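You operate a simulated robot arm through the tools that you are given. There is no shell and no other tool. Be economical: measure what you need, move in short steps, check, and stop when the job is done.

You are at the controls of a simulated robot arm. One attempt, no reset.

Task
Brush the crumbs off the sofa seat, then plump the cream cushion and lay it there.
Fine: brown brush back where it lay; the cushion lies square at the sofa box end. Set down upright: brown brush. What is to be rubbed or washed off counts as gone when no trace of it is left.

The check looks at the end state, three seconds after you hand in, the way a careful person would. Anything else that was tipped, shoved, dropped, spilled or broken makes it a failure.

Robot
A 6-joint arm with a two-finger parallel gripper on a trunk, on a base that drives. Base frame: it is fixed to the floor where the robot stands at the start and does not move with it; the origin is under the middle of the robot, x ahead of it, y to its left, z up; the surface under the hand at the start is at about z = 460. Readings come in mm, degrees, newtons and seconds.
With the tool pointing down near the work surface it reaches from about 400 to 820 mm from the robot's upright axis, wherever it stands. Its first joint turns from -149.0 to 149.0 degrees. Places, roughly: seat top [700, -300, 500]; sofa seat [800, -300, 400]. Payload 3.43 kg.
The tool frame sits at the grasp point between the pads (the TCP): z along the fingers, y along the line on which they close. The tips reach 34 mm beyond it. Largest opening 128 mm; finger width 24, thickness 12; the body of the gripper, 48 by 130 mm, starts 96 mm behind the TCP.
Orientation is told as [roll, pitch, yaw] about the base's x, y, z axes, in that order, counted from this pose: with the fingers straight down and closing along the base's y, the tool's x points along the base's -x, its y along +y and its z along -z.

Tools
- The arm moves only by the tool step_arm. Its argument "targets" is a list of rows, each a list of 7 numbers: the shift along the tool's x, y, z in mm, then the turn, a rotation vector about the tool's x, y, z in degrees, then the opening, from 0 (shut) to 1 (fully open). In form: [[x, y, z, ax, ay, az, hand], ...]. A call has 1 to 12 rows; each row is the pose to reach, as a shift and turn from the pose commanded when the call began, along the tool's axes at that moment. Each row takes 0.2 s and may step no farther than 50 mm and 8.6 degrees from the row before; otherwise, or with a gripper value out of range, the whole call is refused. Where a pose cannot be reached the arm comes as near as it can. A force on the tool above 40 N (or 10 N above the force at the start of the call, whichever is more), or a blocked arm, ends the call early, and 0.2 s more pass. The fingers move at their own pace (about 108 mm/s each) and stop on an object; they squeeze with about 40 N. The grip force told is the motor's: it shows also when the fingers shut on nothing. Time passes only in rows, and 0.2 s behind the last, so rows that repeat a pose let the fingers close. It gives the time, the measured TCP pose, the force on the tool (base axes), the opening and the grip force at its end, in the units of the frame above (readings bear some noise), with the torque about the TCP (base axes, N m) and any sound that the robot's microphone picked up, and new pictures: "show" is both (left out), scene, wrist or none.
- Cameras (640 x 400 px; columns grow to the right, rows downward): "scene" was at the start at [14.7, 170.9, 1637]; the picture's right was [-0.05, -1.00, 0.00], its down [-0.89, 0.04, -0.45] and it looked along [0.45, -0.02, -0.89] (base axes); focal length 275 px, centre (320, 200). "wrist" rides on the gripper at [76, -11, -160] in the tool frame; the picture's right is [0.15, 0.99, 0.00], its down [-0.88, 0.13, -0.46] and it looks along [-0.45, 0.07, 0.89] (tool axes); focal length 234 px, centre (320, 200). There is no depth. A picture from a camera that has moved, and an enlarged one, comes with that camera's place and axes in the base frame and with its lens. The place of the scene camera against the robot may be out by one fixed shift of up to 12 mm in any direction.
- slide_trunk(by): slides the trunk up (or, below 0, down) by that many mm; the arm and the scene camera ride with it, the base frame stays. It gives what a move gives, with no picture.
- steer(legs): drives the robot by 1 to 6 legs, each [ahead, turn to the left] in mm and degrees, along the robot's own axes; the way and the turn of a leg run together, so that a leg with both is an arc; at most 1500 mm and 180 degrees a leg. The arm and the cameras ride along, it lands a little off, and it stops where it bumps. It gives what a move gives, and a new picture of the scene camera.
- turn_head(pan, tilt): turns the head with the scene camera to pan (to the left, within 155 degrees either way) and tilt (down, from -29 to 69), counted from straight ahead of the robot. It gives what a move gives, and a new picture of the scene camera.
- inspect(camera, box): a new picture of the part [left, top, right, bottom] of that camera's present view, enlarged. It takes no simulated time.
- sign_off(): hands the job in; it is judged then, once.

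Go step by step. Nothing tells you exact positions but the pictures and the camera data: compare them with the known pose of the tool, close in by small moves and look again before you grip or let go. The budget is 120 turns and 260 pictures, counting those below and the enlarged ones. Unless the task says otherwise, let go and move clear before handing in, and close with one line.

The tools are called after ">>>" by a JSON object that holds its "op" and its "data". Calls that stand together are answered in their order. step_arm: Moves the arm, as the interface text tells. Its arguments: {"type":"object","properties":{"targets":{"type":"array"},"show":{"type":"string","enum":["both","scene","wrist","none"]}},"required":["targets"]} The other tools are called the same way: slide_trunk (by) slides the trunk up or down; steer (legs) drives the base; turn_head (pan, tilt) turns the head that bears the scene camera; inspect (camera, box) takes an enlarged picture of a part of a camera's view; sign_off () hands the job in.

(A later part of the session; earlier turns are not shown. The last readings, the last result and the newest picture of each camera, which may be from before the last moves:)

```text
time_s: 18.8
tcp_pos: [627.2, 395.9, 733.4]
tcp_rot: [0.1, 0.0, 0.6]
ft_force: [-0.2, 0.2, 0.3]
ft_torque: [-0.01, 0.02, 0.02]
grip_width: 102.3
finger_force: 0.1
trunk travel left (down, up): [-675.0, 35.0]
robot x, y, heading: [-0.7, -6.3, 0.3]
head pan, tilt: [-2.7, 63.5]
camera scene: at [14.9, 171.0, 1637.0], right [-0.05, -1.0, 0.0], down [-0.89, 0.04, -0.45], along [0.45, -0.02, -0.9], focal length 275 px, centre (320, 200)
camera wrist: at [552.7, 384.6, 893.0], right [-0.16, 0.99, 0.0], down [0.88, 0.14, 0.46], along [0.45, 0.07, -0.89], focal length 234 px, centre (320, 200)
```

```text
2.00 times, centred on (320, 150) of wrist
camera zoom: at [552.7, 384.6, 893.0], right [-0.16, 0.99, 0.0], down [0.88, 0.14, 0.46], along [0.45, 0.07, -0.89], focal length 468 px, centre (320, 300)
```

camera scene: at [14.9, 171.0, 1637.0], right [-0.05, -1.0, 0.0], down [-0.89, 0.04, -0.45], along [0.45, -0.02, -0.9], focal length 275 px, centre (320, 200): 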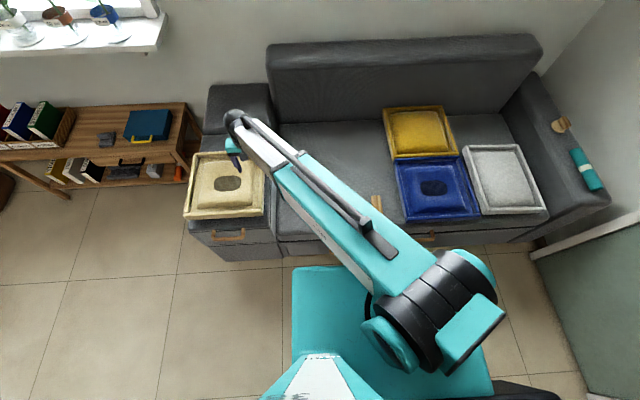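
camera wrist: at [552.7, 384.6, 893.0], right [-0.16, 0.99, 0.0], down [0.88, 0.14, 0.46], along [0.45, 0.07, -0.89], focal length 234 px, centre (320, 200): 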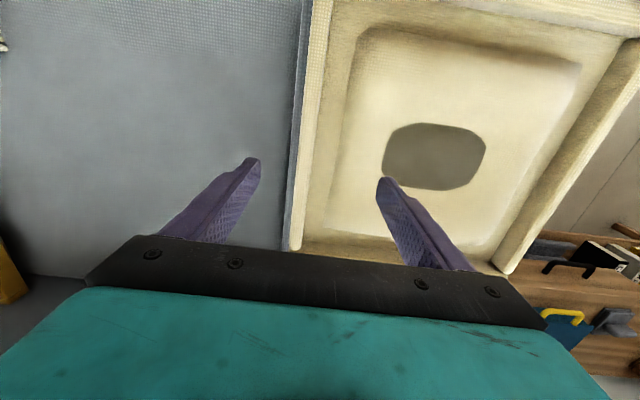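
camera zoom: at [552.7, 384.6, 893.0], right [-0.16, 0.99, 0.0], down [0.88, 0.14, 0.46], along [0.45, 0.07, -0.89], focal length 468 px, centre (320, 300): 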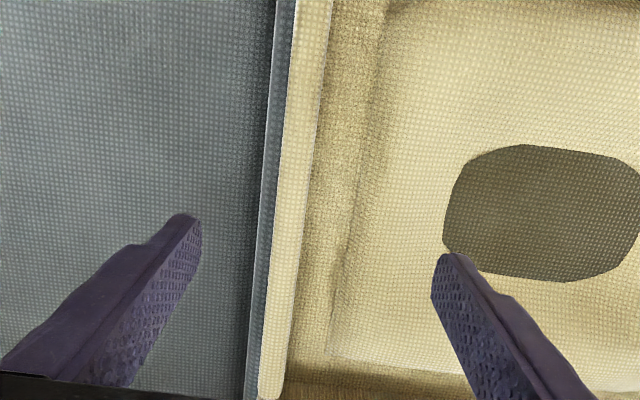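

Rail spans y ≈ 372–388 here. I'll centre over it with a narrow opening and come down to just above it.

>>> {"op": "step_arm", "data": {"targets": [[8, -16, 0, 0, 0, 0, 0.3], [8, -16, 20, 0, 0, 0, 0.3], [8, -16, 40, 0, 0, 0, 0.3]], "show": "wrist"}}

>>> {"op": "inspect", "data": {"camera": "wrist", "box": [200, 80, 440, 250]}}

>>> {"op": "inspect", "data": {"camera": "scene", "box": [180, 120, 290, 220]}}

```text
time_s: 19.6
tcp_pos: [618.6, 379.2, 693.1]
tcp_rot: [0.1, 0.0, 0.5]
ft_force: [0.2, 0.5, 0.2]
ft_torque: [-0.02, 0.03, 0.01]
grip_width: 38.2
finger_force: 0.1
trunk travel left (down, up): [-675.0, 35.0]
robot x, y, heading: [-0.3, -3.7, -0.1]
head pan, tilt: [-2.7, 63.5]
camera wrist: at [544.1, 367.9, 852.8], right [-0.16, 0.99, 0.0], down [0.88, 0.14, 0.46], along [0.45, 0.07, -0.89], focal length 234 px, centre (320, 200)
```

wrist: 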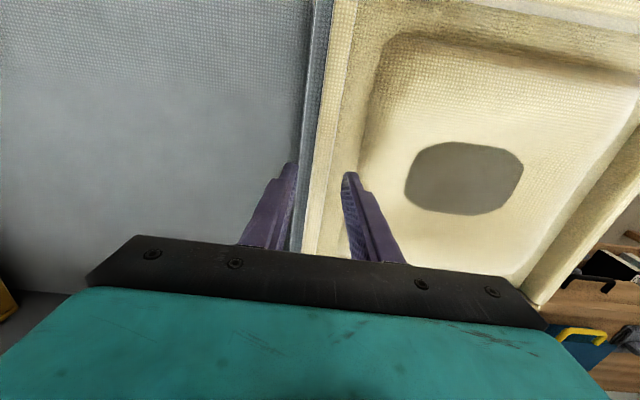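

```text
2.35 times, centred on (320, 165) of wrist
camera zoom: at [544.1, 367.9, 852.8], right [-0.16, 0.99, 0.0], down [0.88, 0.14, 0.46], along [0.45, 0.07, -0.89], focal length 551 px, centre (320, 282)
```

zoom: 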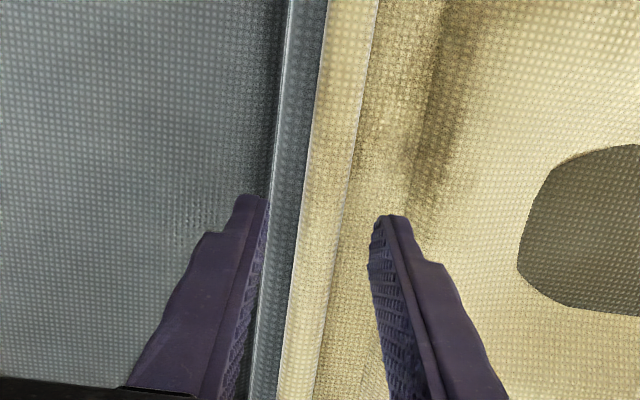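

```text
4.00 times, centred on (235, 170) of scene
camera zoom: at [14.8, 171.1, 1637.0], right [-0.05, -1.0, 0.0], down [-0.89, 0.04, -0.45], along [0.45, -0.02, -0.89], focal length 1100 px, centre (660, 320)
```

zoom: 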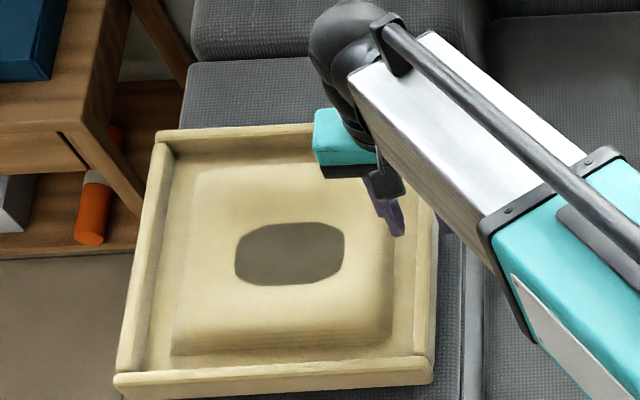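

The rail is centred between the fingers. I'll lower to straddle it.

>>> {"op": "step_arm", "data": {"targets": [[0, 0, 15, 0, 0, 0, 0.3], [0, 0, 25, 0, 0, 0, 0.3], [0, 0, 33, 0, 0, 0, 0.3]], "show": "wrist"}}

>>> {"op": "inspect", "data": {"camera": "wrist", "box": [220, 100, 420, 250]}}

```text
time_s: 20.4
tcp_pos: [619.1, 378.3, 662.3]
tcp_rot: [-0.1, -0.1, 0.6]
ft_force: [1.5, -8.5, 15.7]
ft_torque: [0.13, -0.04, -0.01]
grip_width: 33.0
finger_force: 0.1
trunk travel left (down, up): [-675.0, 35.0]
robot x, y, heading: [1.3, -0.8, 0.0]
head pan, tilt: [-2.7, 63.5]
camera wrist: at [543.5, 366.4, 822.3], right [-0.16, 0.99, 0.0], down [0.88, 0.14, 0.46], along [0.45, 0.07, -0.89], focal length 234 px, centre (320, 200)
```

wrist: 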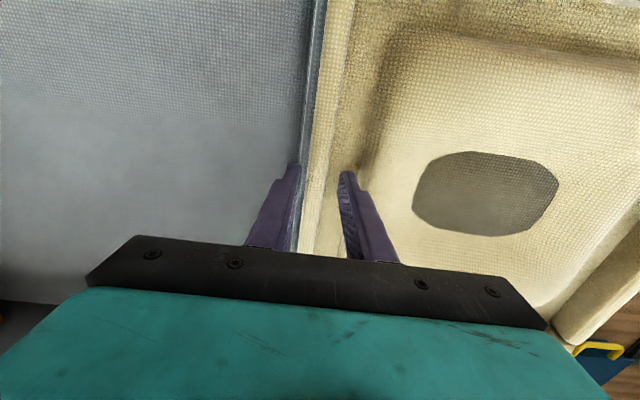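

```text
2.67 times, centred on (320, 175) of wrist
camera zoom: at [543.5, 366.4, 822.3], right [-0.16, 0.99, 0.0], down [0.88, 0.14, 0.46], along [0.45, 0.07, -0.89], focal length 624 px, centre (320, 267)
```

zoom: 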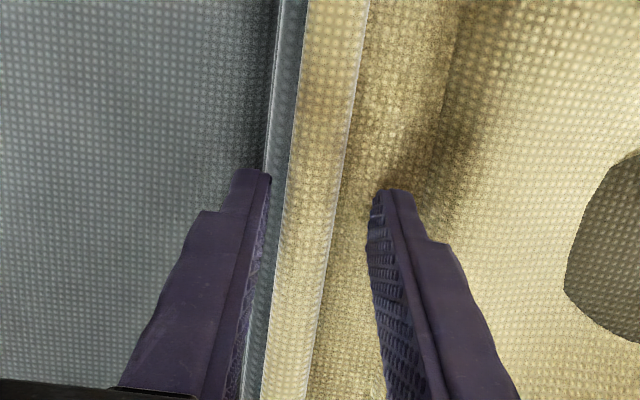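

I've a light contact with the cushion floor inside the trough; the fingers straddle the rail. I'll back off slightly and close.

>>> {"op": "step_arm", "data": {"targets": [[0, 0, -2, 0, 0, 0, 0.2], [0, 0, -2, 0, 0, 0, 0.05], [0, 0, -2, 0, 0, 0, 0.0], [0, 0, -2, 0, 0, 0, 0.0]], "show": "wrist"}}

>>> {"op": "inspect", "data": {"camera": "wrist", "box": [220, 100, 420, 250]}}

```text
time_s: 21.4
tcp_pos: [617.0, 379.1, 663.8]
tcp_rot: [0.1, -0.1, 0.7]
ft_force: [0.6, -1.2, 18.7]
ft_torque: [1.01, 0.29, 0.04]
grip_width: 16.3
finger_force: 39.9
trunk travel left (down, up): [-675.0, 35.0]
robot x, y, heading: [-0.7, -6.7, 0.1]
head pan, tilt: [-2.7, 63.5]
camera wrist: at [542.5, 367.7, 823.7], right [-0.16, 0.99, 0.0], down [0.88, 0.14, 0.46], along [0.45, 0.07, -0.89], focal length 234 px, centre (320, 200)
```

wrist: 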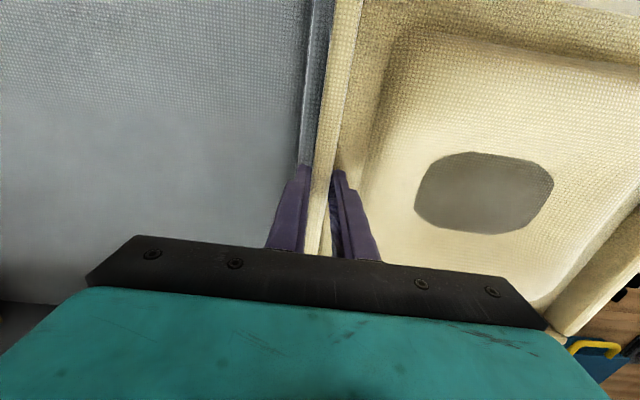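

```text
2.67 times, centred on (320, 175) of wrist
camera zoom: at [542.5, 367.7, 823.7], right [-0.16, 0.99, 0.0], down [0.88, 0.14, 0.46], along [0.45, 0.07, -0.89], focal length 624 px, centre (320, 267)
```

zoom: 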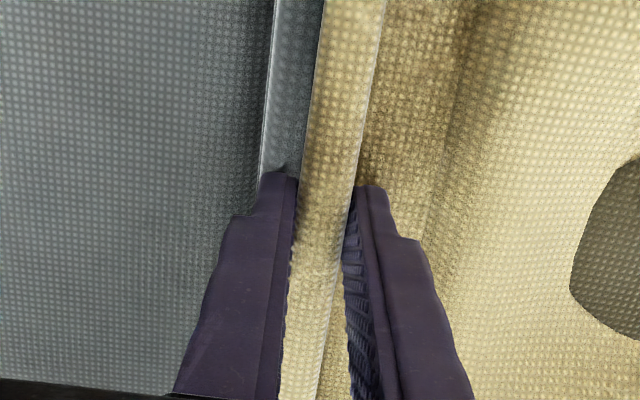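

The rail is gripped (16 mm). I'll lift gently and look.

>>> {"op": "step_arm", "data": {"targets": [[0, 0, -15, 0, 0, 0, 0.0], [0, 0, -35, 0, 0, 0, 0.0], [0, 0, -60, 0, 0, 0, 0.0], [0, 0, -60, 0, 0, 0, 0.0]]}}

>>> {"op": "inspect", "data": {"camera": "scene", "box": [160, 100, 300, 240]}}

```text
time_s: 22.4
tcp_pos: [619.0, 379.2, 721.4]
tcp_rot: [0.0, 0.1, 0.6]
ft_force: [-0.1, 0.9, -4.4]
ft_torque: [-0.43, -0.03, 0.02]
grip_width: 15.5
finger_force: 39.8
trunk travel left (down, up): [-675.0, 35.0]
robot x, y, heading: [-1.5, -3.1, 0.0]
head pan, tilt: [-2.7, 63.5]
camera scene: at [15.1, 171.2, 1636.9], right [-0.05, -1.0, 0.0], down [-0.89, 0.04, -0.45], along [0.45, -0.02, -0.9], focal length 275 px, centre (320, 200)
camera wrist: at [543.4, 367.8, 881.0], right [-0.16, 0.99, 0.0], down [0.88, 0.14, 0.46], along [0.45, 0.07, -0.89], focal length 234 px, centre (320, 200)
```

scene: 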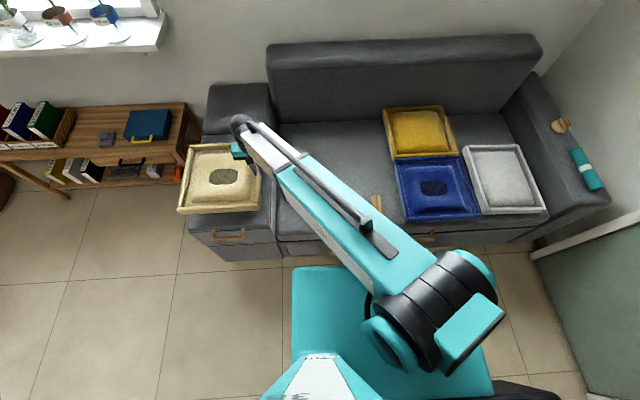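
wrist: 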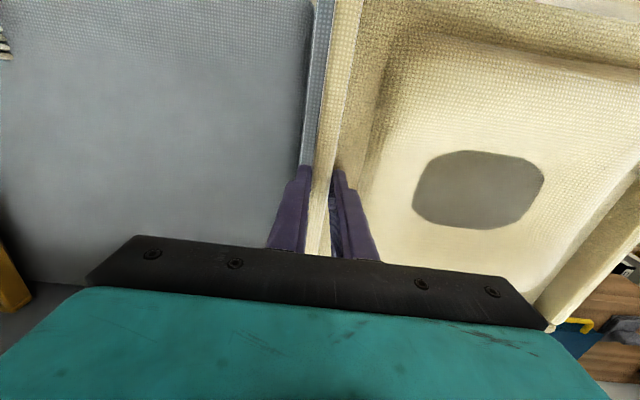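

```text
2.86 times, centred on (230, 170) of scene
camera zoom: at [15.1, 171.2, 1636.9], right [-0.05, -1.0, 0.0], down [-0.89, 0.04, -0.45], along [0.45, -0.02, -0.9], focal length 786 px, centre (577, 286)
```

zoom: 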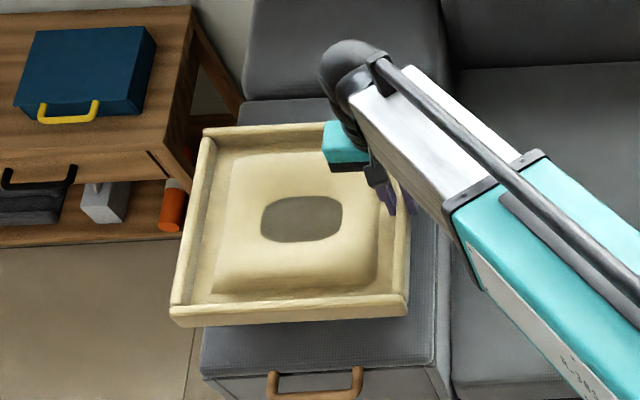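

The cushion is held level (≈4.4 N). I'll lift a bit more and shake it gently up and down to test whether that plumps it.

>>> {"op": "step_arm", "data": {"targets": [[0, 0, -30, 0, 0, 0, 0.0], [0, 0, -50, 0, 0, 0, 0.0], [0, 0, -20, 0, 0, 0, 0.0], [0, 0, -55, 0, 0, 0, 0.0], [0, 0, -20, 0, 0, 0, 0.0], [0, 0, -55, 0, 0, 0, 0.0], [0, 0, -20, 0, 0, 0, 0.0], [0, 0, -50, 0, 0, 0, 0.0], [0, 0, -50, 0, 0, 0, 0.0]]}}

>>> {"op": "inspect", "data": {"camera": "scene", "box": [160, 100, 300, 240]}}

```text
time_s: 24.4
tcp_pos: [617.4, 378.9, 770.9]
tcp_rot: [0.0, 0.0, 0.6]
ft_force: [0.5, 0.5, -2.1]
ft_torque: [-0.39, -0.04, -0.03]
grip_width: 15.4
finger_force: 39.4
trunk travel left (down, up): [-675.0, 35.0]
robot x, y, heading: [1.1, -3.0, 0.0]
head pan, tilt: [-2.7, 63.5]
camera scene: at [14.9, 171.0, 1637.0], right [-0.05, -1.0, 0.0], down [-0.89, 0.04, -0.45], along [0.45, -0.02, -0.9], focal length 275 px, centre (320, 200)
camera wrist: at [542.9, 368.2, 930.8], right [-0.16, 0.99, 0.0], down [0.88, 0.14, 0.46], along [0.45, 0.07, -0.89], focal length 234 px, centre (320, 200)
```

scene: 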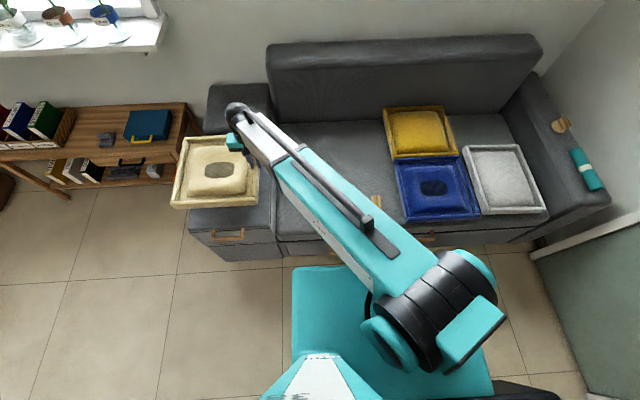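
wrist: 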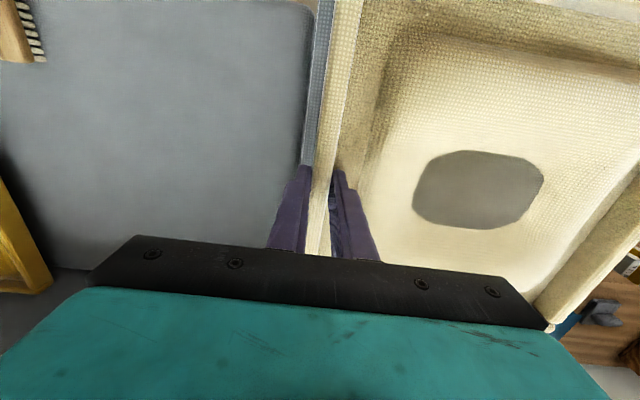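

```text
2.86 times, centred on (230, 170) of scene
camera zoom: at [14.9, 171.0, 1637.0], right [-0.05, -1.0, 0.0], down [-0.89, 0.04, -0.45], along [0.45, -0.02, -0.9], focal length 786 px, centre (577, 286)
```

zoom: 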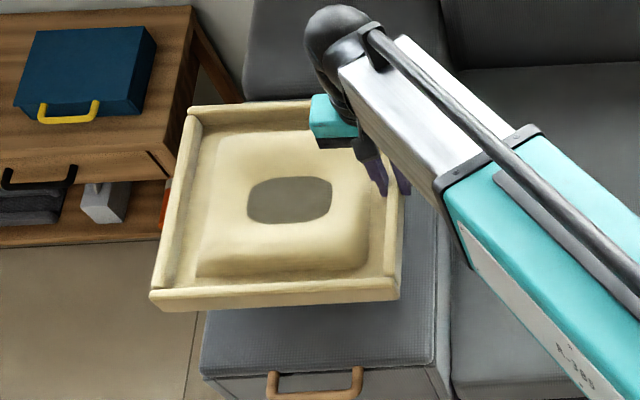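

No change from the gentle shake; the grip is firm. I'll shake more briskly.

>>> {"op": "step_arm", "data": {"targets": [[0, 0, 30, 0, 0, 0, 0.0], [0, 0, -18, 0, 0, 0, 0.0], [0, 0, 30, 0, 0, 0, 0.0], [0, 0, -18, 0, 0, 0, 0.0], [0, 0, 30, 0, 0, 0, 0.0], [0, 0, -18, 0, 0, 0, 0.0], [0, 0, 30, 0, 0, 0, 0.0], [0, 0, -18, 0, 0, 0, 0.0], [0, 0, 30, 0, 0, 0, 0.0], [0, 0, -18, 0, 0, 0, 0.0], [0, 0, 0, 0, 0, 0, 0.0]], "show": "wrist"}}

```text
time_s: 26.8
tcp_pos: [617.5, 379.8, 773.5]
tcp_rot: [0.0, 0.1, 0.6]
ft_force: [0.7, 0.5, -2.6]
ft_torque: [-0.4, -0.01, -0.02]
grip_width: 15.7
finger_force: 39.9
trunk travel left (down, up): [-675.0, 35.0]
robot x, y, heading: [-0.5, -6.6, 0.2]
head pan, tilt: [-2.7, 63.5]
camera wrist: at [543.6, 368.1, 933.1], right [-0.16, 0.99, 0.0], down [0.88, 0.14, 0.46], along [0.45, 0.07, -0.89], focal length 234 px, centre (320, 200)
```

wrist: 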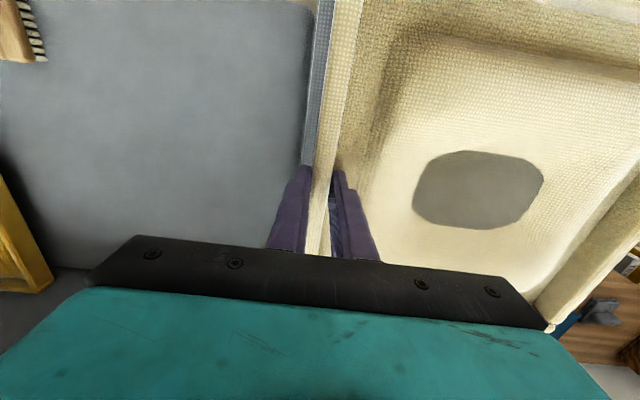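

Shaking has no effect, so plumping must come by pressing/patting. I'll carry the cushion to the box end of the seat first (shift −370 mm in y), then lower.

>>> {"op": "step_arm", "data": {"targets": [[0, -35, 0, 0, 0, 0, 0], [0, -75, 0, 0, 0, 0, 0], [0, -115, 0, 0, 0, 0, 0], [0, -155, 0, 0, 0, 0, 0], [0, -195, 0, 0, 0, 0, 0], [0, -235, 0, 0, 0, 0, 0], [0, -275, 0, 0, 0, 0, 0], [0, -315, 0, 0, 0, 0, 0], [0, -350, 0, 0, 0, 0, 0], [0, -370, 0, 0, 0, 0, 0], [0, -370, 0, 0, 0, 0, 0]]}}

>>> {"op": "inspect", "data": {"camera": "scene", "box": [180, 90, 420, 260]}}

```text
time_s: 29.2
tcp_pos: [624.3, 9.3, 770.9]
tcp_rot: [0.0, -0.1, 0.7]
ft_force: [1.0, 0.5, -3.2]
ft_torque: [-0.4, 0.0, 0.01]
grip_width: 15.8
finger_force: 39.8
trunk travel left (down, up): [-675.0, 35.0]
robot x, y, heading: [-1.7, -1.4, 0.0]
head pan, tilt: [-2.7, 63.5]
camera scene: at [15.0, 171.0, 1637.0], right [-0.05, -1.0, 0.0], down [-0.89, 0.04, -0.45], along [0.45, -0.02, -0.9], focal length 275 px, centre (320, 200)
camera wrist: at [548.9, -1.8, 930.8], right [-0.16, 0.99, 0.0], down [0.88, 0.14, 0.46], along [0.45, 0.07, -0.89], focal length 234 px, centre (320, 200)
```

scene: 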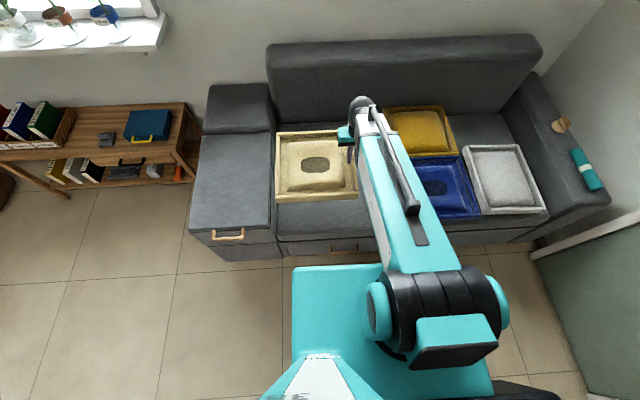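
wrist: 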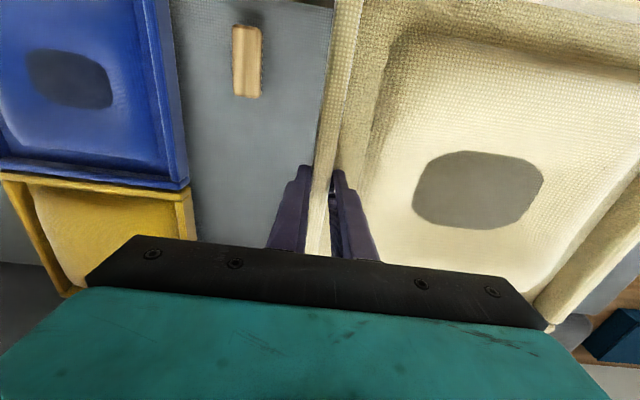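

```text
2.35 times, centred on (300, 175) of scene
camera zoom: at [15.0, 171.0, 1637.0], right [-0.05, -1.0, 0.0], down [-0.89, 0.04, -0.45], along [0.45, -0.02, -0.9], focal length 647 px, centre (367, 259)
```

zoom: 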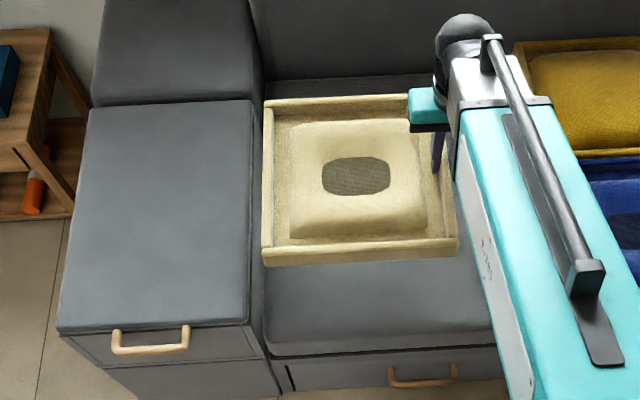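

The cushion is clear of the box, its left edge at y≈315. I'll lower it, shifting 8 mm towards the box, stopping above contact.

>>> {"op": "step_arm", "data": {"targets": [[0, 4, 40, 0, 0, 0, 0], [0, 8, 80, 0, 0, 0, 0], [0, 8, 120, 0, 0, 0, 0], [0, 8, 160, 0, 0, 0, 0], [0, 8, 195, 0, 0, 0, 0], [0, 8, 210, 0, 0, 0, 0], [0, 8, 220, 0, 0, 0, 0]]}}

>>> {"op": "inspect", "data": {"camera": "scene", "box": [180, 90, 420, 260]}}

```text
time_s: 30.8
tcp_pos: [624.1, 17.0, 551.4]
tcp_rot: [0.0, 0.0, 0.6]
ft_force: [0.1, -0.8, -2.7]
ft_torque: [-0.39, -0.03, -0.02]
grip_width: 15.6
finger_force: 40.1
trunk travel left (down, up): [-675.0, 35.0]
robot x, y, heading: [1.5, -4.0, 0.1]
head pan, tilt: [-2.7, 63.5]
camera scene: at [15.0, 171.0, 1637.0], right [-0.05, -1.0, 0.0], down [-0.89, 0.04, -0.45], along [0.45, -0.02, -0.9], focal length 275 px, centre (320, 200)
camera wrist: at [548.9, 5.9, 712.2], right [-0.16, 0.99, 0.0], down [0.88, 0.14, 0.46], along [0.45, 0.07, -0.89], focal length 234 px, centre (320, 200)
```

scene: 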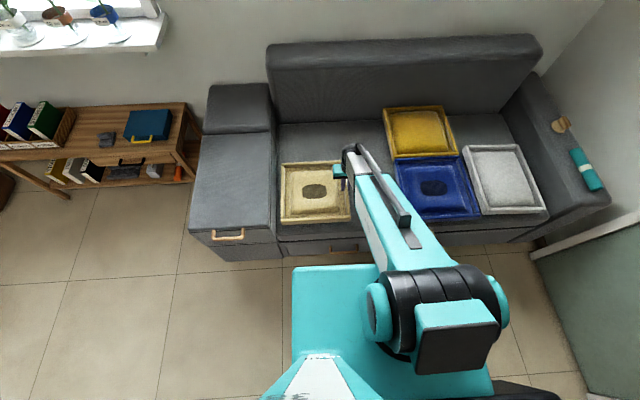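
wrist: 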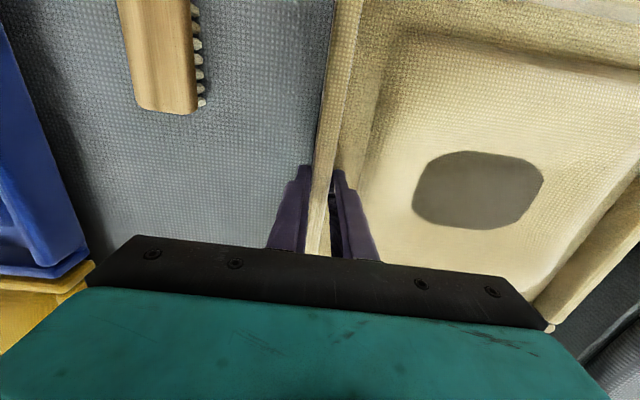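

```text
2.35 times, centred on (300, 175) of scene
camera zoom: at [15.0, 171.0, 1637.0], right [-0.05, -1.0, 0.0], down [-0.89, 0.04, -0.45], along [0.45, -0.02, -0.9], focal length 647 px, centre (367, 259)
```

zoom: 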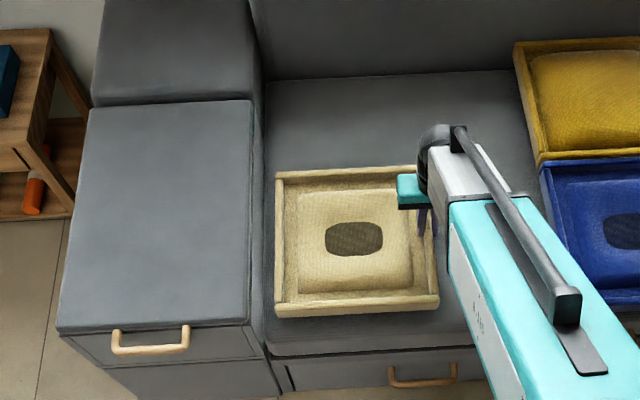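

Looks well aligned. I'll continue down in small steps till it touches.

>>> {"op": "step_arm", "data": {"targets": [[0, 0, 8, 0, 0, 0, 0], [0, 0, 16, 0, 0, 0, 0], [0, 0, 22, 0, 0, 0, 0], [0, 0, 26, 0, 0, 0, 0], [0, 0, 29, 0, 0, 0, 0]], "show": "none"}}

```text
time_s: 31.4
tcp_pos: [624.3, 16.2, 544.5]
tcp_rot: [-0.1, -0.2, 0.6]
ft_force: [-4.6, -0.6, 25.0]
ft_torque: [1.39, 0.33, 0.08]
grip_width: 16.0
finger_force: 39.8
trunk travel left (down, up): [-675.0, 35.0]
robot x, y, heading: [-3.7, -2.4, 0.1]
head pan, tilt: [-2.7, 63.5]
stopped in row 2: the force on the tool passed its limit at 52 N (the readings are from after the stop); the commanded pose is now the measured one
```

It's touched down. I'll release gently and lift away, then look.

>>> {"op": "step_arm", "data": {"targets": [[0, 0, -1, 0, 0, 0, 0], [0, 0, -1, 0, 0, 0, 0.15], [0, 0, -1, 0, 0, 0, 0.27], [0, 0, -1, 0, 0, 0, 0.27], [0, 0, -20, 0, 0, 0, 0.27], [0, 0, -60, 0, 0, 0, 0.27], [0, 0, -100, 0, 0, 0, 0.27]]}}

>>> {"op": "inspect", "data": {"camera": "scene", "box": [180, 90, 420, 260]}}

```text
time_s: 33.0
tcp_pos: [623.7, 14.1, 641.4]
tcp_rot: [0.0, -0.1, 0.5]
ft_force: [0.6, -0.4, -0.3]
ft_torque: [-0.02, 0.0, 0.02]
grip_width: 34.7
finger_force: 0.1
trunk travel left (down, up): [-675.0, 35.0]
robot x, y, heading: [0.0, -5.6, 0.1]
head pan, tilt: [-2.7, 63.5]
camera scene: at [14.4, 170.9, 1637.0], right [-0.05, -1.0, 0.0], down [-0.89, 0.04, -0.45], along [0.45, -0.02, -0.89], focal length 275 px, centre (320, 200)
camera wrist: at [549.0, 3.6, 801.7], right [-0.16, 0.99, 0.0], down [0.88, 0.14, 0.46], along [0.45, 0.07, -0.89], focal length 234 px, centre (320, 200)
```

scene: 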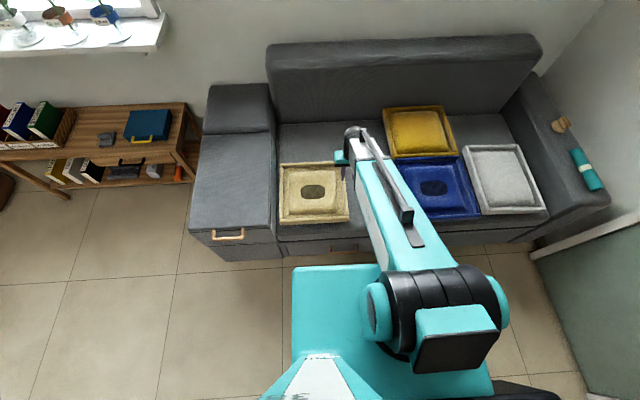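
wrist: 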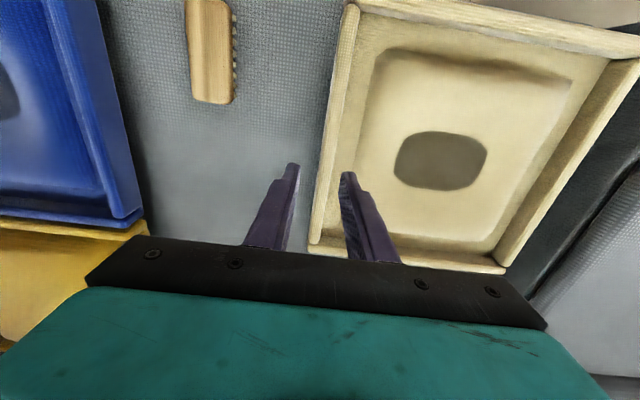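

```text
2.35 times, centred on (300, 175) of scene
camera zoom: at [14.4, 170.9, 1637.0], right [-0.05, -1.0, 0.0], down [-0.89, 0.04, -0.45], along [0.45, -0.02, -0.89], focal length 647 px, centre (367, 259)
```

zoom: 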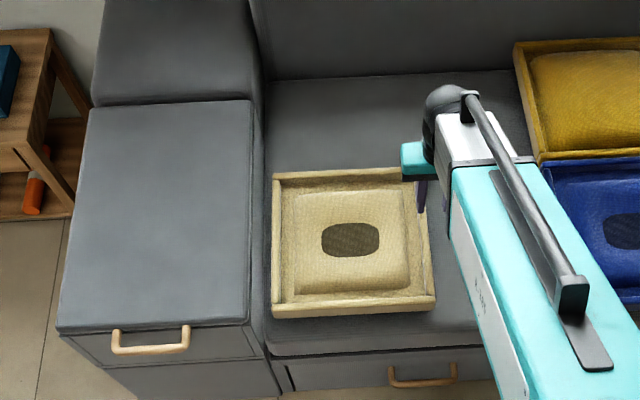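

The cushion lies square at the box end. Now I'll try plumping: pat its middle at about (613, 166) with shut fingers.

>>> {"op": "step_arm", "data": {"targets": [[5, 40, 0, 0, 0, 0, 0], [10, 85, 0, 0, 0, 0, 0], [10, 130, 0, 0, 0, 0, 0], [10, 152, 0, 0, 0, 0, 0], [10, 152, 40, 0, 0, 0, 0], [10, 152, 65, 0, 0, 0, 0], [10, 152, 80, 0, 0, 0, 0], [10, 152, 90, 0, 0, 0, 0], [10, 152, 98, 0, 0, 0, 0], [10, 152, 105, 0, 0, 0, 0]], "show": "wrist"}}

>>> {"op": "inspect", "data": {"camera": "wrist", "box": [200, 80, 440, 250]}}

```text
time_s: 34.6
tcp_pos: [613.0, 167.2, 570.0]
tcp_rot: [-0.1, -0.1, 0.6]
ft_force: [-6.5, -2.4, 20.9]
ft_torque: [-0.08, 0.39, -0.02]
grip_width: 0.2
finger_force: 32.9
trunk travel left (down, up): [-675.0, 35.0]
robot x, y, heading: [-4.9, -5.7, 0.0]
head pan, tilt: [-2.7, 63.5]
stopped in row 7: the force on the tool passed its limit at 52 N (the readings are from after the stop); the commanded pose is now the measured one
camera wrist: at [537.5, 156.6, 730.2], right [-0.16, 0.99, 0.0], down [0.88, 0.14, 0.46], along [0.45, 0.07, -0.89], focal length 234 px, centre (320, 200)
```

wrist: 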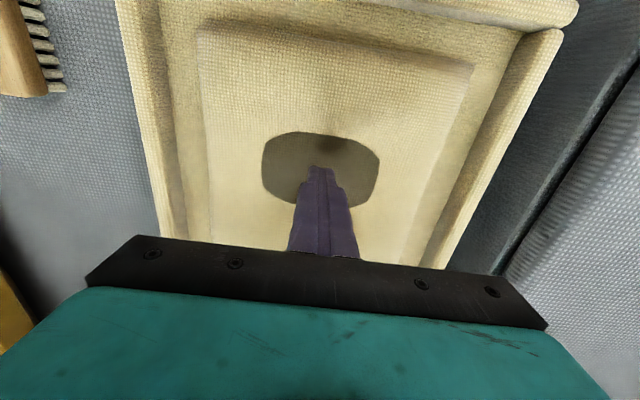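

```text
2.35 times, centred on (320, 165) of wrist
camera zoom: at [537.5, 156.6, 730.2], right [-0.16, 0.99, 0.0], down [0.88, 0.14, 0.46], along [0.45, 0.07, -0.89], focal length 551 px, centre (320, 282)
```

zoom: 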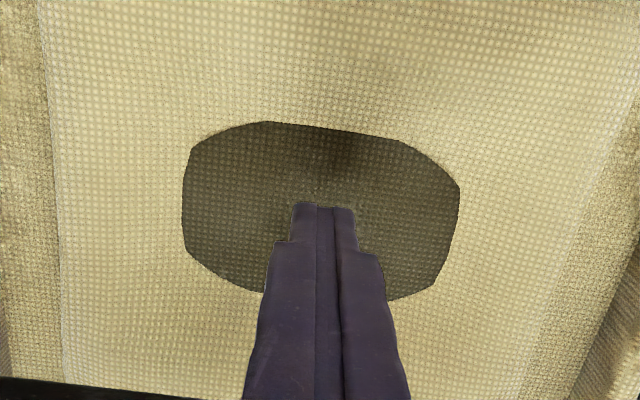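

Contact with the surface at z≈536. I'll lift, check for change.

>>> {"op": "step_arm", "data": {"targets": [[0, 0, -40, 0, 0, 0, 0], [0, 0, -80, 0, 0, 0, 0], [0, -45, -110, 0, 0, 0, 0], [0, -90, -110, 0, 0, 0, 0], [0, -135, -110, 0, 0, 0, 0]], "show": "wrist"}}

>>> {"op": "inspect", "data": {"camera": "scene", "box": [260, 140, 370, 240]}}

```text
refused: row 3 steps farther than a row can; nothing moved
```

```text
4.00 times, centred on (315, 190) of scene
camera zoom: at [13.7, 170.7, 1637.4], right [-0.05, -1.0, 0.0], down [-0.89, 0.04, -0.45], along [0.45, -0.02, -0.89], focal length 1100 px, centre (340, 240)
```

zoom: 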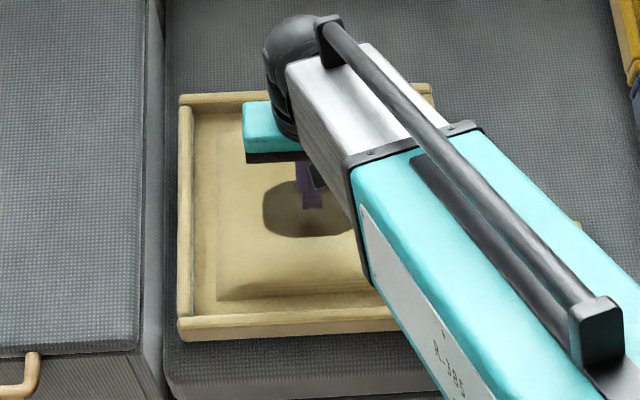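

I'll pat several times in place with modest depth.

>>> {"op": "step_arm", "data": {"targets": [[0, 0, -20, 0, 0, 0, 0], [0, 0, 0, 0, 0, 0, 0], [0, 0, -20, 0, 0, 0, 0], [0, 0, 0, 0, 0, 0, 0], [0, 0, -20, 0, 0, 0, 0], [0, 0, 0, 0, 0, 0, 0], [0, 0, -20, 0, 0, 0, 0], [0, 0, -60, 0, 0, 0, 0], [0, 0, -100, 0, 0, 0, 0]], "show": "wrist"}}

```text
time_s: 36.6
tcp_pos: [613.3, 168.5, 667.6]
tcp_rot: [-0.1, -0.1, 0.6]
ft_force: [0.3, 0.2, -0.1]
ft_torque: [0.03, 0.03, 0.03]
grip_width: 0.1
finger_force: 33.4
trunk travel left (down, up): [-675.0, 35.0]
robot x, y, heading: [0.4, -5.4, -0.1]
head pan, tilt: [-2.7, 63.5]
camera wrist: at [538.1, 157.2, 827.5], right [-0.16, 0.99, 0.0], down [0.88, 0.14, 0.46], along [0.45, 0.07, -0.89], focal length 234 px, centre (320, 200)
```

wrist: 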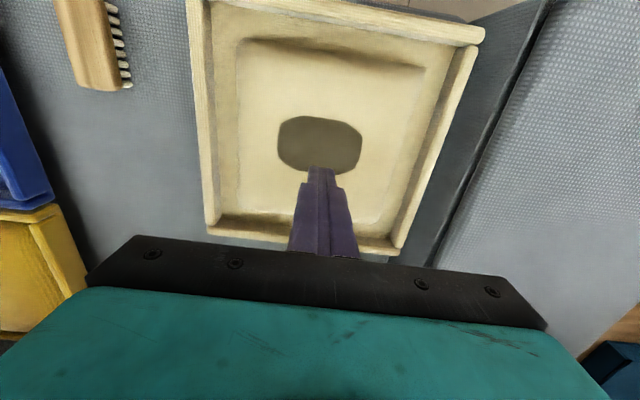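

No change from centre pats. I'll try patting round the sides of the body: first the right and the left side.

>>> {"op": "step_arm", "data": {"targets": [[0, -40, 25, 0, 0, 0, 0], [0, -75, 60, 0, 0, 0, 0], [0, -75, 85, 0, 0, 0, 0], [0, -75, 100, 0, 0, 0, 0], [0, -75, 103, 0, 0, 0, 0], [0, -75, 80, 0, 0, 0, 0], [0, -75, 100, 0, 0, 0, 0], [0, -75, 103, 0, 0, 0, 0], [0, -75, 60, 0, 0, 0, 0], [0, -40, 30, 0, 0, 0, 0], [0, 0, 0, 0, 0, 0, 0]], "show": "wrist"}}

```text
time_s: 39.0
tcp_pos: [613.4, 168.4, 668.3]
tcp_rot: [-0.1, -0.2, 0.5]
ft_force: [-0.9, 0.5, 0.2]
ft_torque: [0.01, 0.0, -0.01]
grip_width: 0.1
finger_force: 32.8
trunk travel left (down, up): [-675.0, 35.0]
robot x, y, heading: [2.1, -1.7, -0.1]
head pan, tilt: [-2.7, 63.5]
camera wrist: at [538.1, 157.3, 828.1], right [-0.16, 0.99, 0.0], down [0.88, 0.14, 0.46], along [0.45, 0.07, -0.89], focal length 234 px, centre (320, 200)
```

wrist: 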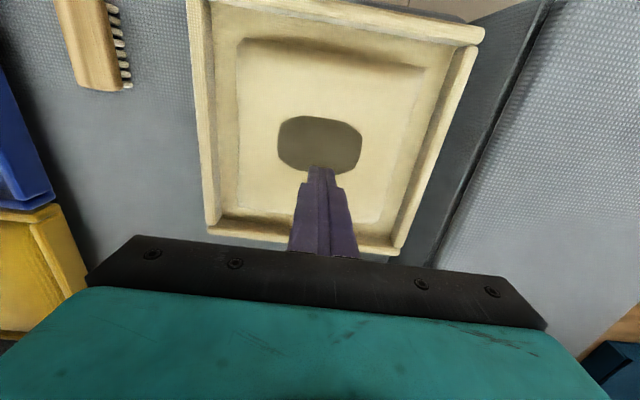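

Still no change. The border seems made for gripping, so plumping likely needs a firmer shake with longer strokes. I'll go back over the right rail to regrip.

>>> {"op": "step_arm", "data": {"targets": [[0, -45, 0, 0, 0, 0, 0.1], [0, -90, 0, 0, 0, 0, 0.2], [-5, -135, 10, 0, 0, 0, 0.3], [-5, -148, 55, 0, 0, 0, 0.3], [-5, -148, 85, 0, 0, 0, 0.3]], "show": "wrist"}}

>>> {"op": "inspect", "data": {"camera": "wrist", "box": [220, 100, 420, 250]}}

```text
time_s: 40.2
tcp_pos: [619.1, 18.5, 582.9]
tcp_rot: [0.0, -0.3, 0.6]
ft_force: [0.5, 0.4, -0.8]
ft_torque: [0.02, 0.0, -0.03]
grip_width: 38.4
finger_force: 0.1
trunk travel left (down, up): [-675.0, 35.0]
robot x, y, heading: [-1.4, -6.0, -0.1]
head pan, tilt: [-2.7, 63.5]
camera wrist: at [544.4, 7.9, 742.4], right [-0.16, 0.99, 0.0], down [0.88, 0.14, 0.46], along [0.45, 0.07, -0.89], focal length 234 px, centre (320, 200)
```

wrist: 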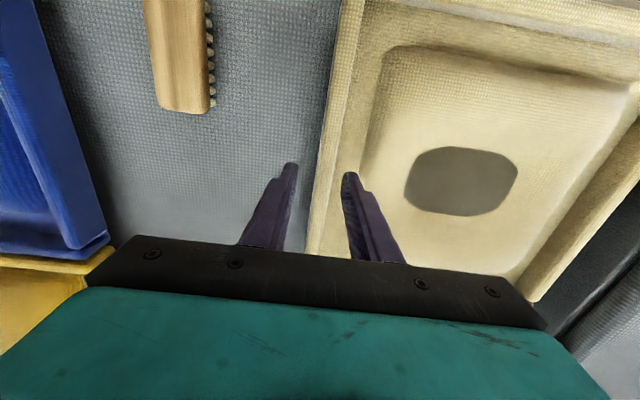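

```text
2.67 times, centred on (320, 175) of wrist
camera zoom: at [544.4, 7.9, 742.4], right [-0.16, 0.99, 0.0], down [0.88, 0.14, 0.46], along [0.45, 0.07, -0.89], focal length 624 px, centre (320, 267)
```

zoom: 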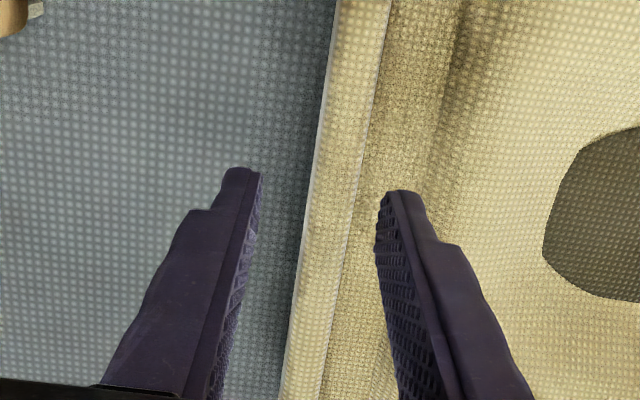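

Rail is ~3 mm toward +y. I'll straddle, grip and lift again.

>>> {"op": "step_arm", "data": {"targets": [[0, 3, 20, 0, 0, 0, 0.27], [0, 3, 36, 0, 0, 0, 0.27], [0, 3, 36, 0, 0, 0, 0.1], [0, 3, 36, 0, 0, 0, 0], [0, 3, 36, 0, 0, 0, 0], [0, 3, 20, 0, 0, 0, 0], [0, 3, -20, 0, 0, 0, 0], [0, 3, -60, 0, 0, 0, 0], [0, 3, -100, 0, 0, 0, 0], [0, 3, -140, 0, 0, 0, 0]]}}

```text
time_s: 42.4
tcp_pos: [621.2, 22.1, 724.5]
tcp_rot: [-0.1, -0.2, 0.6]
ft_force: [-0.3, -0.1, -2.9]
ft_torque: [-0.39, -0.02, 0.03]
grip_width: 15.5
finger_force: 40.2
trunk travel left (down, up): [-675.0, 35.0]
robot x, y, heading: [-0.2, -5.3, 0.1]
head pan, tilt: [-2.7, 63.5]
camera scene: at [14.7, 171.0, 1637.0], right [-0.05, -1.0, 0.0], down [-0.89, 0.04, -0.45], along [0.45, -0.02, -0.89], focal length 275 px, centre (320, 200)
camera wrist: at [545.8, 11.4, 884.4], right [-0.16, 0.99, 0.0], down [0.88, 0.14, 0.46], along [0.45, 0.07, -0.89], focal length 234 px, centre (320, 200)
```

scene: 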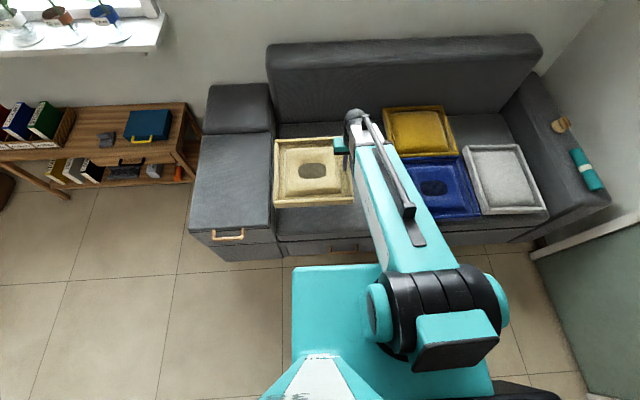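
wrist: 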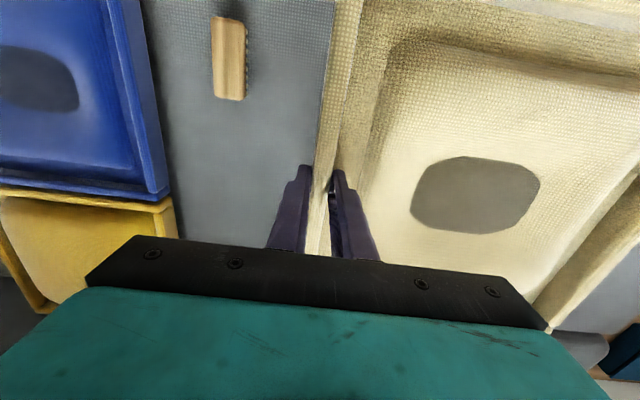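

Regripped cleanly. Now longer, faster strokes (100 mm each).

>>> {"op": "step_arm", "data": {"targets": [[0, 0, 49, 0, 0, 0, 0], [0, 0, 0, 0, 0, 0, 0], [0, 0, -49, 0, 0, 0, 0], [0, 0, 0, 0, 0, 0, 0], [0, 0, 49, 0, 0, 0, 0], [0, 0, 0, 0, 0, 0, 0], [0, 0, -49, 0, 0, 0, 0], [0, 0, 0, 0, 0, 0, 0], [0, 0, 49, 0, 0, 0, 0], [0, 0, 0, 0, 0, 0, 0], [0, 0, -49, 0, 0, 0, 0], [0, 0, 0, 0, 0, 0, 0]], "show": "wrist"}}

>>> {"op": "step_arm", "data": {"targets": [[0, -49, 0, 0, 0, 0, 0], [0, 0, 0, 0, 0, 0, 0], [0, -49, 0, 0, 0, 0, 0], [0, 0, 0, 0, 0, 0, 0], [0, -49, 0, 0, 0, 0, 0], [0, 0, 0, 0, 0, 0, 0], [0, -49, 0, 0, 0, 0, 0], [0, 0, 0, 0, 0, 0, 0], [0, -49, 0, 0, 0, 0, 0], [0, 0, 0, 0, 0, 0, 0], [0, 0, 0, 0, 0, 0, 0]], "show": "wrist"}}

```text
time_s: 45.0
tcp_pos: [619.3, 23.8, 723.1]
tcp_rot: [0.0, -0.3, 0.6]
ft_force: [-0.3, -0.3, -3.2]
ft_torque: [-0.42, -0.03, -0.03]
grip_width: 15.6
finger_force: 39.9
trunk travel left (down, up): [-675.0, 35.0]
robot x, y, heading: [0.7, -2.1, -0.1]
head pan, tilt: [-2.7, 63.5]
camera wrist: at [543.8, 13.0, 883.3], right [-0.16, 0.99, 0.0], down [0.88, 0.14, 0.46], along [0.45, 0.07, -0.89], focal length 234 px, centre (320, 200)
```

wrist: 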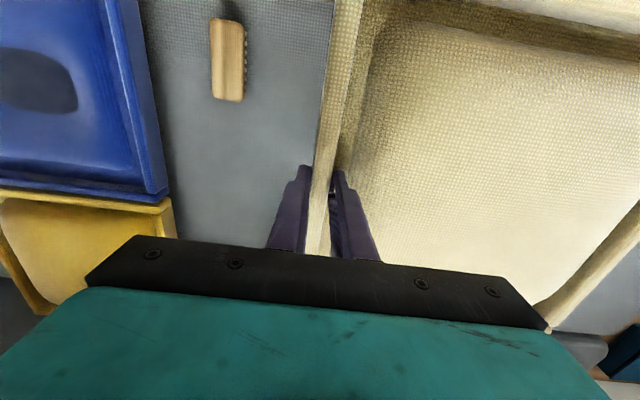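

```text
time_s: 47.4
tcp_pos: [619.4, 23.3, 723.6]
tcp_rot: [-0.1, -0.2, 0.6]
ft_force: [0.3, 0.3, -3.0]
ft_torque: [-0.45, 0.0, 0.0]
grip_width: 15.7
finger_force: 40.0
trunk travel left (down, up): [-675.0, 35.0]
robot x, y, heading: [0.7, -2.8, -0.4]
head pan, tilt: [-2.7, 63.5]
camera wrist: at [544.0, 12.1, 883.9], right [-0.16, 0.99, 0.0], down [0.88, 0.14, 0.46], along [0.45, 0.07, -0.89], focal length 234 px, centre (320, 200)
```

wrist: 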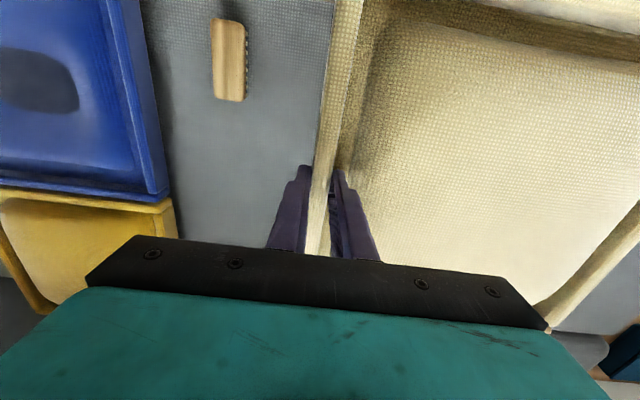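

It's plumped: the hollow is gone and the body is full. Now I'll lower it back to its square position at the box end.

>>> {"op": "step_arm", "data": {"targets": [[0, -3, 45, 0, 0, 0, 0], [0, -3, 90, 0, 0, 0, 0], [0, -3, 135, 0, 0, 0, 0], [0, -3, 160, 0, 0, 0, 0], [0, -3, 168, 0, 0, 0, 0], [0, -3, 173, 0, 0, 0, 0], [0, -3, 176, 0, 0, 0, 0]]}}

>>> {"op": "inspect", "data": {"camera": "scene", "box": [180, 90, 420, 260]}}

```text
time_s: 49.0
tcp_pos: [620.3, 19.9, 548.0]
tcp_rot: [-0.1, -0.2, 0.7]
ft_force: [-1.0, -2.1, 1.3]
ft_torque: [0.24, -0.2, 0.07]
grip_width: 15.5
finger_force: 39.8
trunk travel left (down, up): [-675.0, 35.0]
robot x, y, heading: [4.2, -3.5, -0.1]
head pan, tilt: [-2.7, 63.5]
camera scene: at [14.6, 170.7, 1637.1], right [-0.05, -1.0, 0.0], down [-0.89, 0.04, -0.45], along [0.45, -0.02, -0.89], focal length 275 px, centre (320, 200)
camera wrist: at [544.7, 8.7, 707.5], right [-0.16, 0.99, 0.0], down [0.88, 0.14, 0.46], along [0.45, 0.07, -0.89], focal length 234 px, centre (320, 200)
```

scene: 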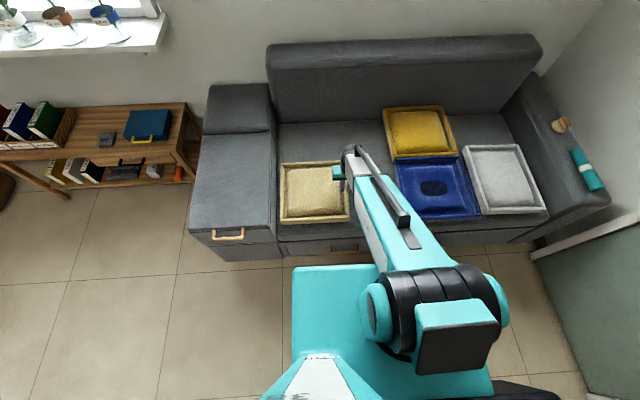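
wrist: 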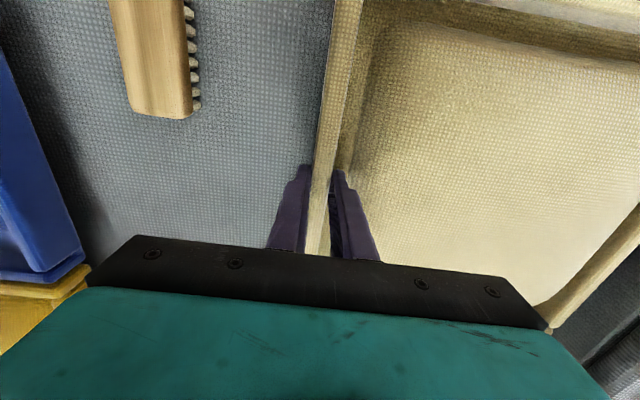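

```text
2.35 times, centred on (300, 175) of scene
camera zoom: at [14.6, 170.7, 1637.1], right [-0.05, -1.0, 0.0], down [-0.89, 0.04, -0.45], along [0.45, -0.02, -0.89], focal length 647 px, centre (367, 259)
```

zoom: 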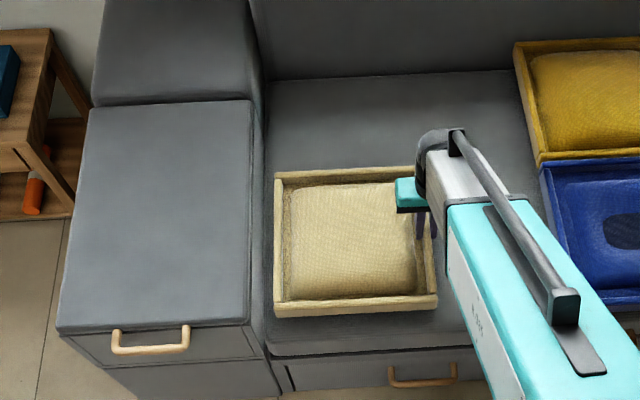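

It is on the seat. I'll open only a little, since the body is fuller now, and rise straight up.

>>> {"op": "step_arm", "data": {"targets": [[0, 0, 1, 0, 0, 0, 0], [0, 0, 1, 0, 0, 0, 0.18], [0, 0, 1, 0, 0, 0, 0.2], [0, 0, 1, 0, 0, 0, 0.2], [0, 0, -15, 0, 0, 0, 0.2], [0, 0, -50, 0, 0, 0, 0.2], [0, 0, -95, 0, 0, 0, 0.2], [0, 0, -140, 0, 0, 0, 0.2], [0, 0, -185, 0, 0, 0, 0.2], [0, 0, -225, 0, 0, 0, 0.2]]}}

>>> {"op": "inspect", "data": {"camera": "scene", "box": [180, 90, 420, 260]}}

```text
time_s: 51.2
tcp_pos: [615.6, 17.9, 772.0]
tcp_rot: [-0.1, -0.1, 0.6]
ft_force: [0.6, 0.7, 0.1]
ft_torque: [-0.02, 0.01, -0.02]
grip_width: 26.0
finger_force: 0.0
trunk travel left (down, up): [-675.0, 35.0]
robot x, y, heading: [1.8, -4.0, -0.2]
head pan, tilt: [-2.7, 63.5]
camera scene: at [14.5, 170.9, 1637.0], right [-0.05, -1.0, 0.0], down [-0.89, 0.04, -0.45], along [0.45, -0.02, -0.89], focal length 275 px, centre (320, 200)
camera wrist: at [541.6, 7.1, 932.0], right [-0.16, 0.99, 0.0], down [0.88, 0.14, 0.46], along [0.45, 0.07, -0.89], focal length 234 px, centre (320, 200)
```

scene: 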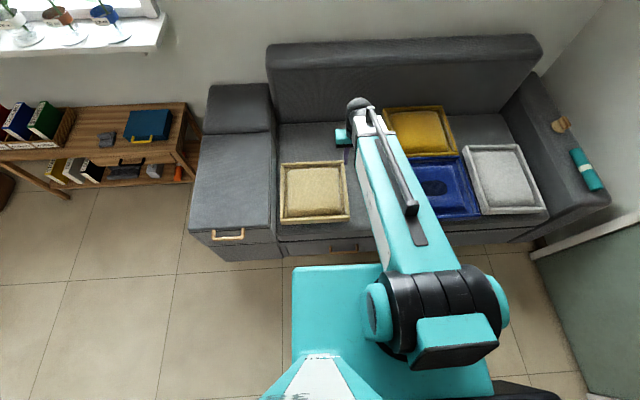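
wrist: 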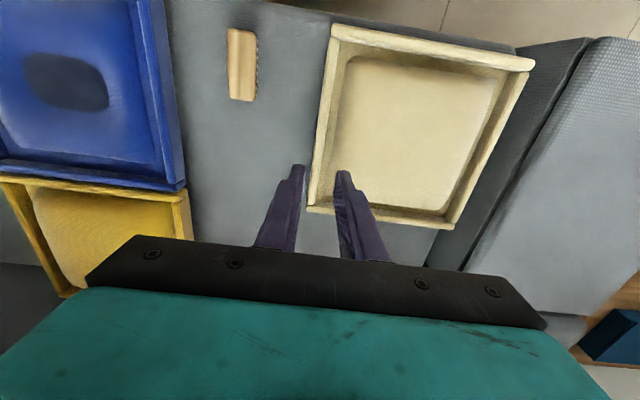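

```text
2.35 times, centred on (300, 175) of scene
camera zoom: at [14.5, 170.9, 1637.0], right [-0.05, -1.0, 0.0], down [-0.89, 0.04, -0.45], along [0.45, -0.02, -0.89], focal length 647 px, centre (367, 259)
```

zoom: 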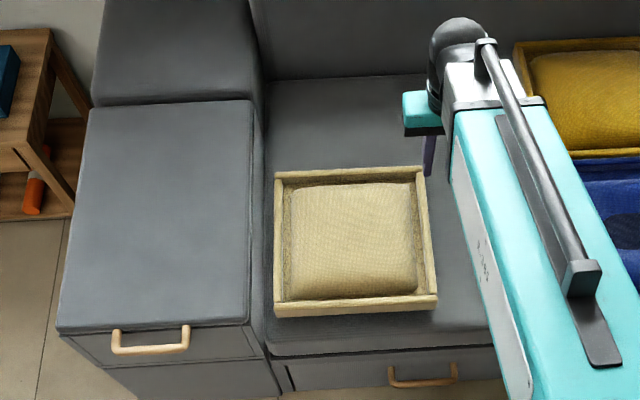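

The cushion lies plump and square. One last check of the brush and the surroundings.

>>> {"op": "inspect", "data": {"camera": "wrist", "box": [180, 0, 560, 240]}}

```text
1.67 times, centred on (370, 120) of wrist
camera zoom: at [541.6, 7.1, 932.0], right [-0.16, 0.99, 0.0], down [0.88, 0.14, 0.46], along [0.45, 0.07, -0.89], focal length 390 px, centre (237, 333)
```

zoom: 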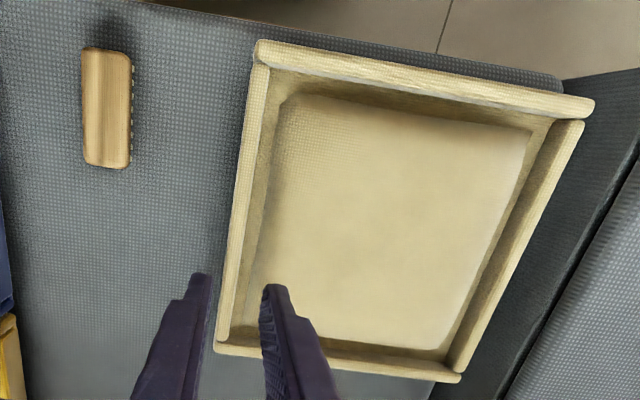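

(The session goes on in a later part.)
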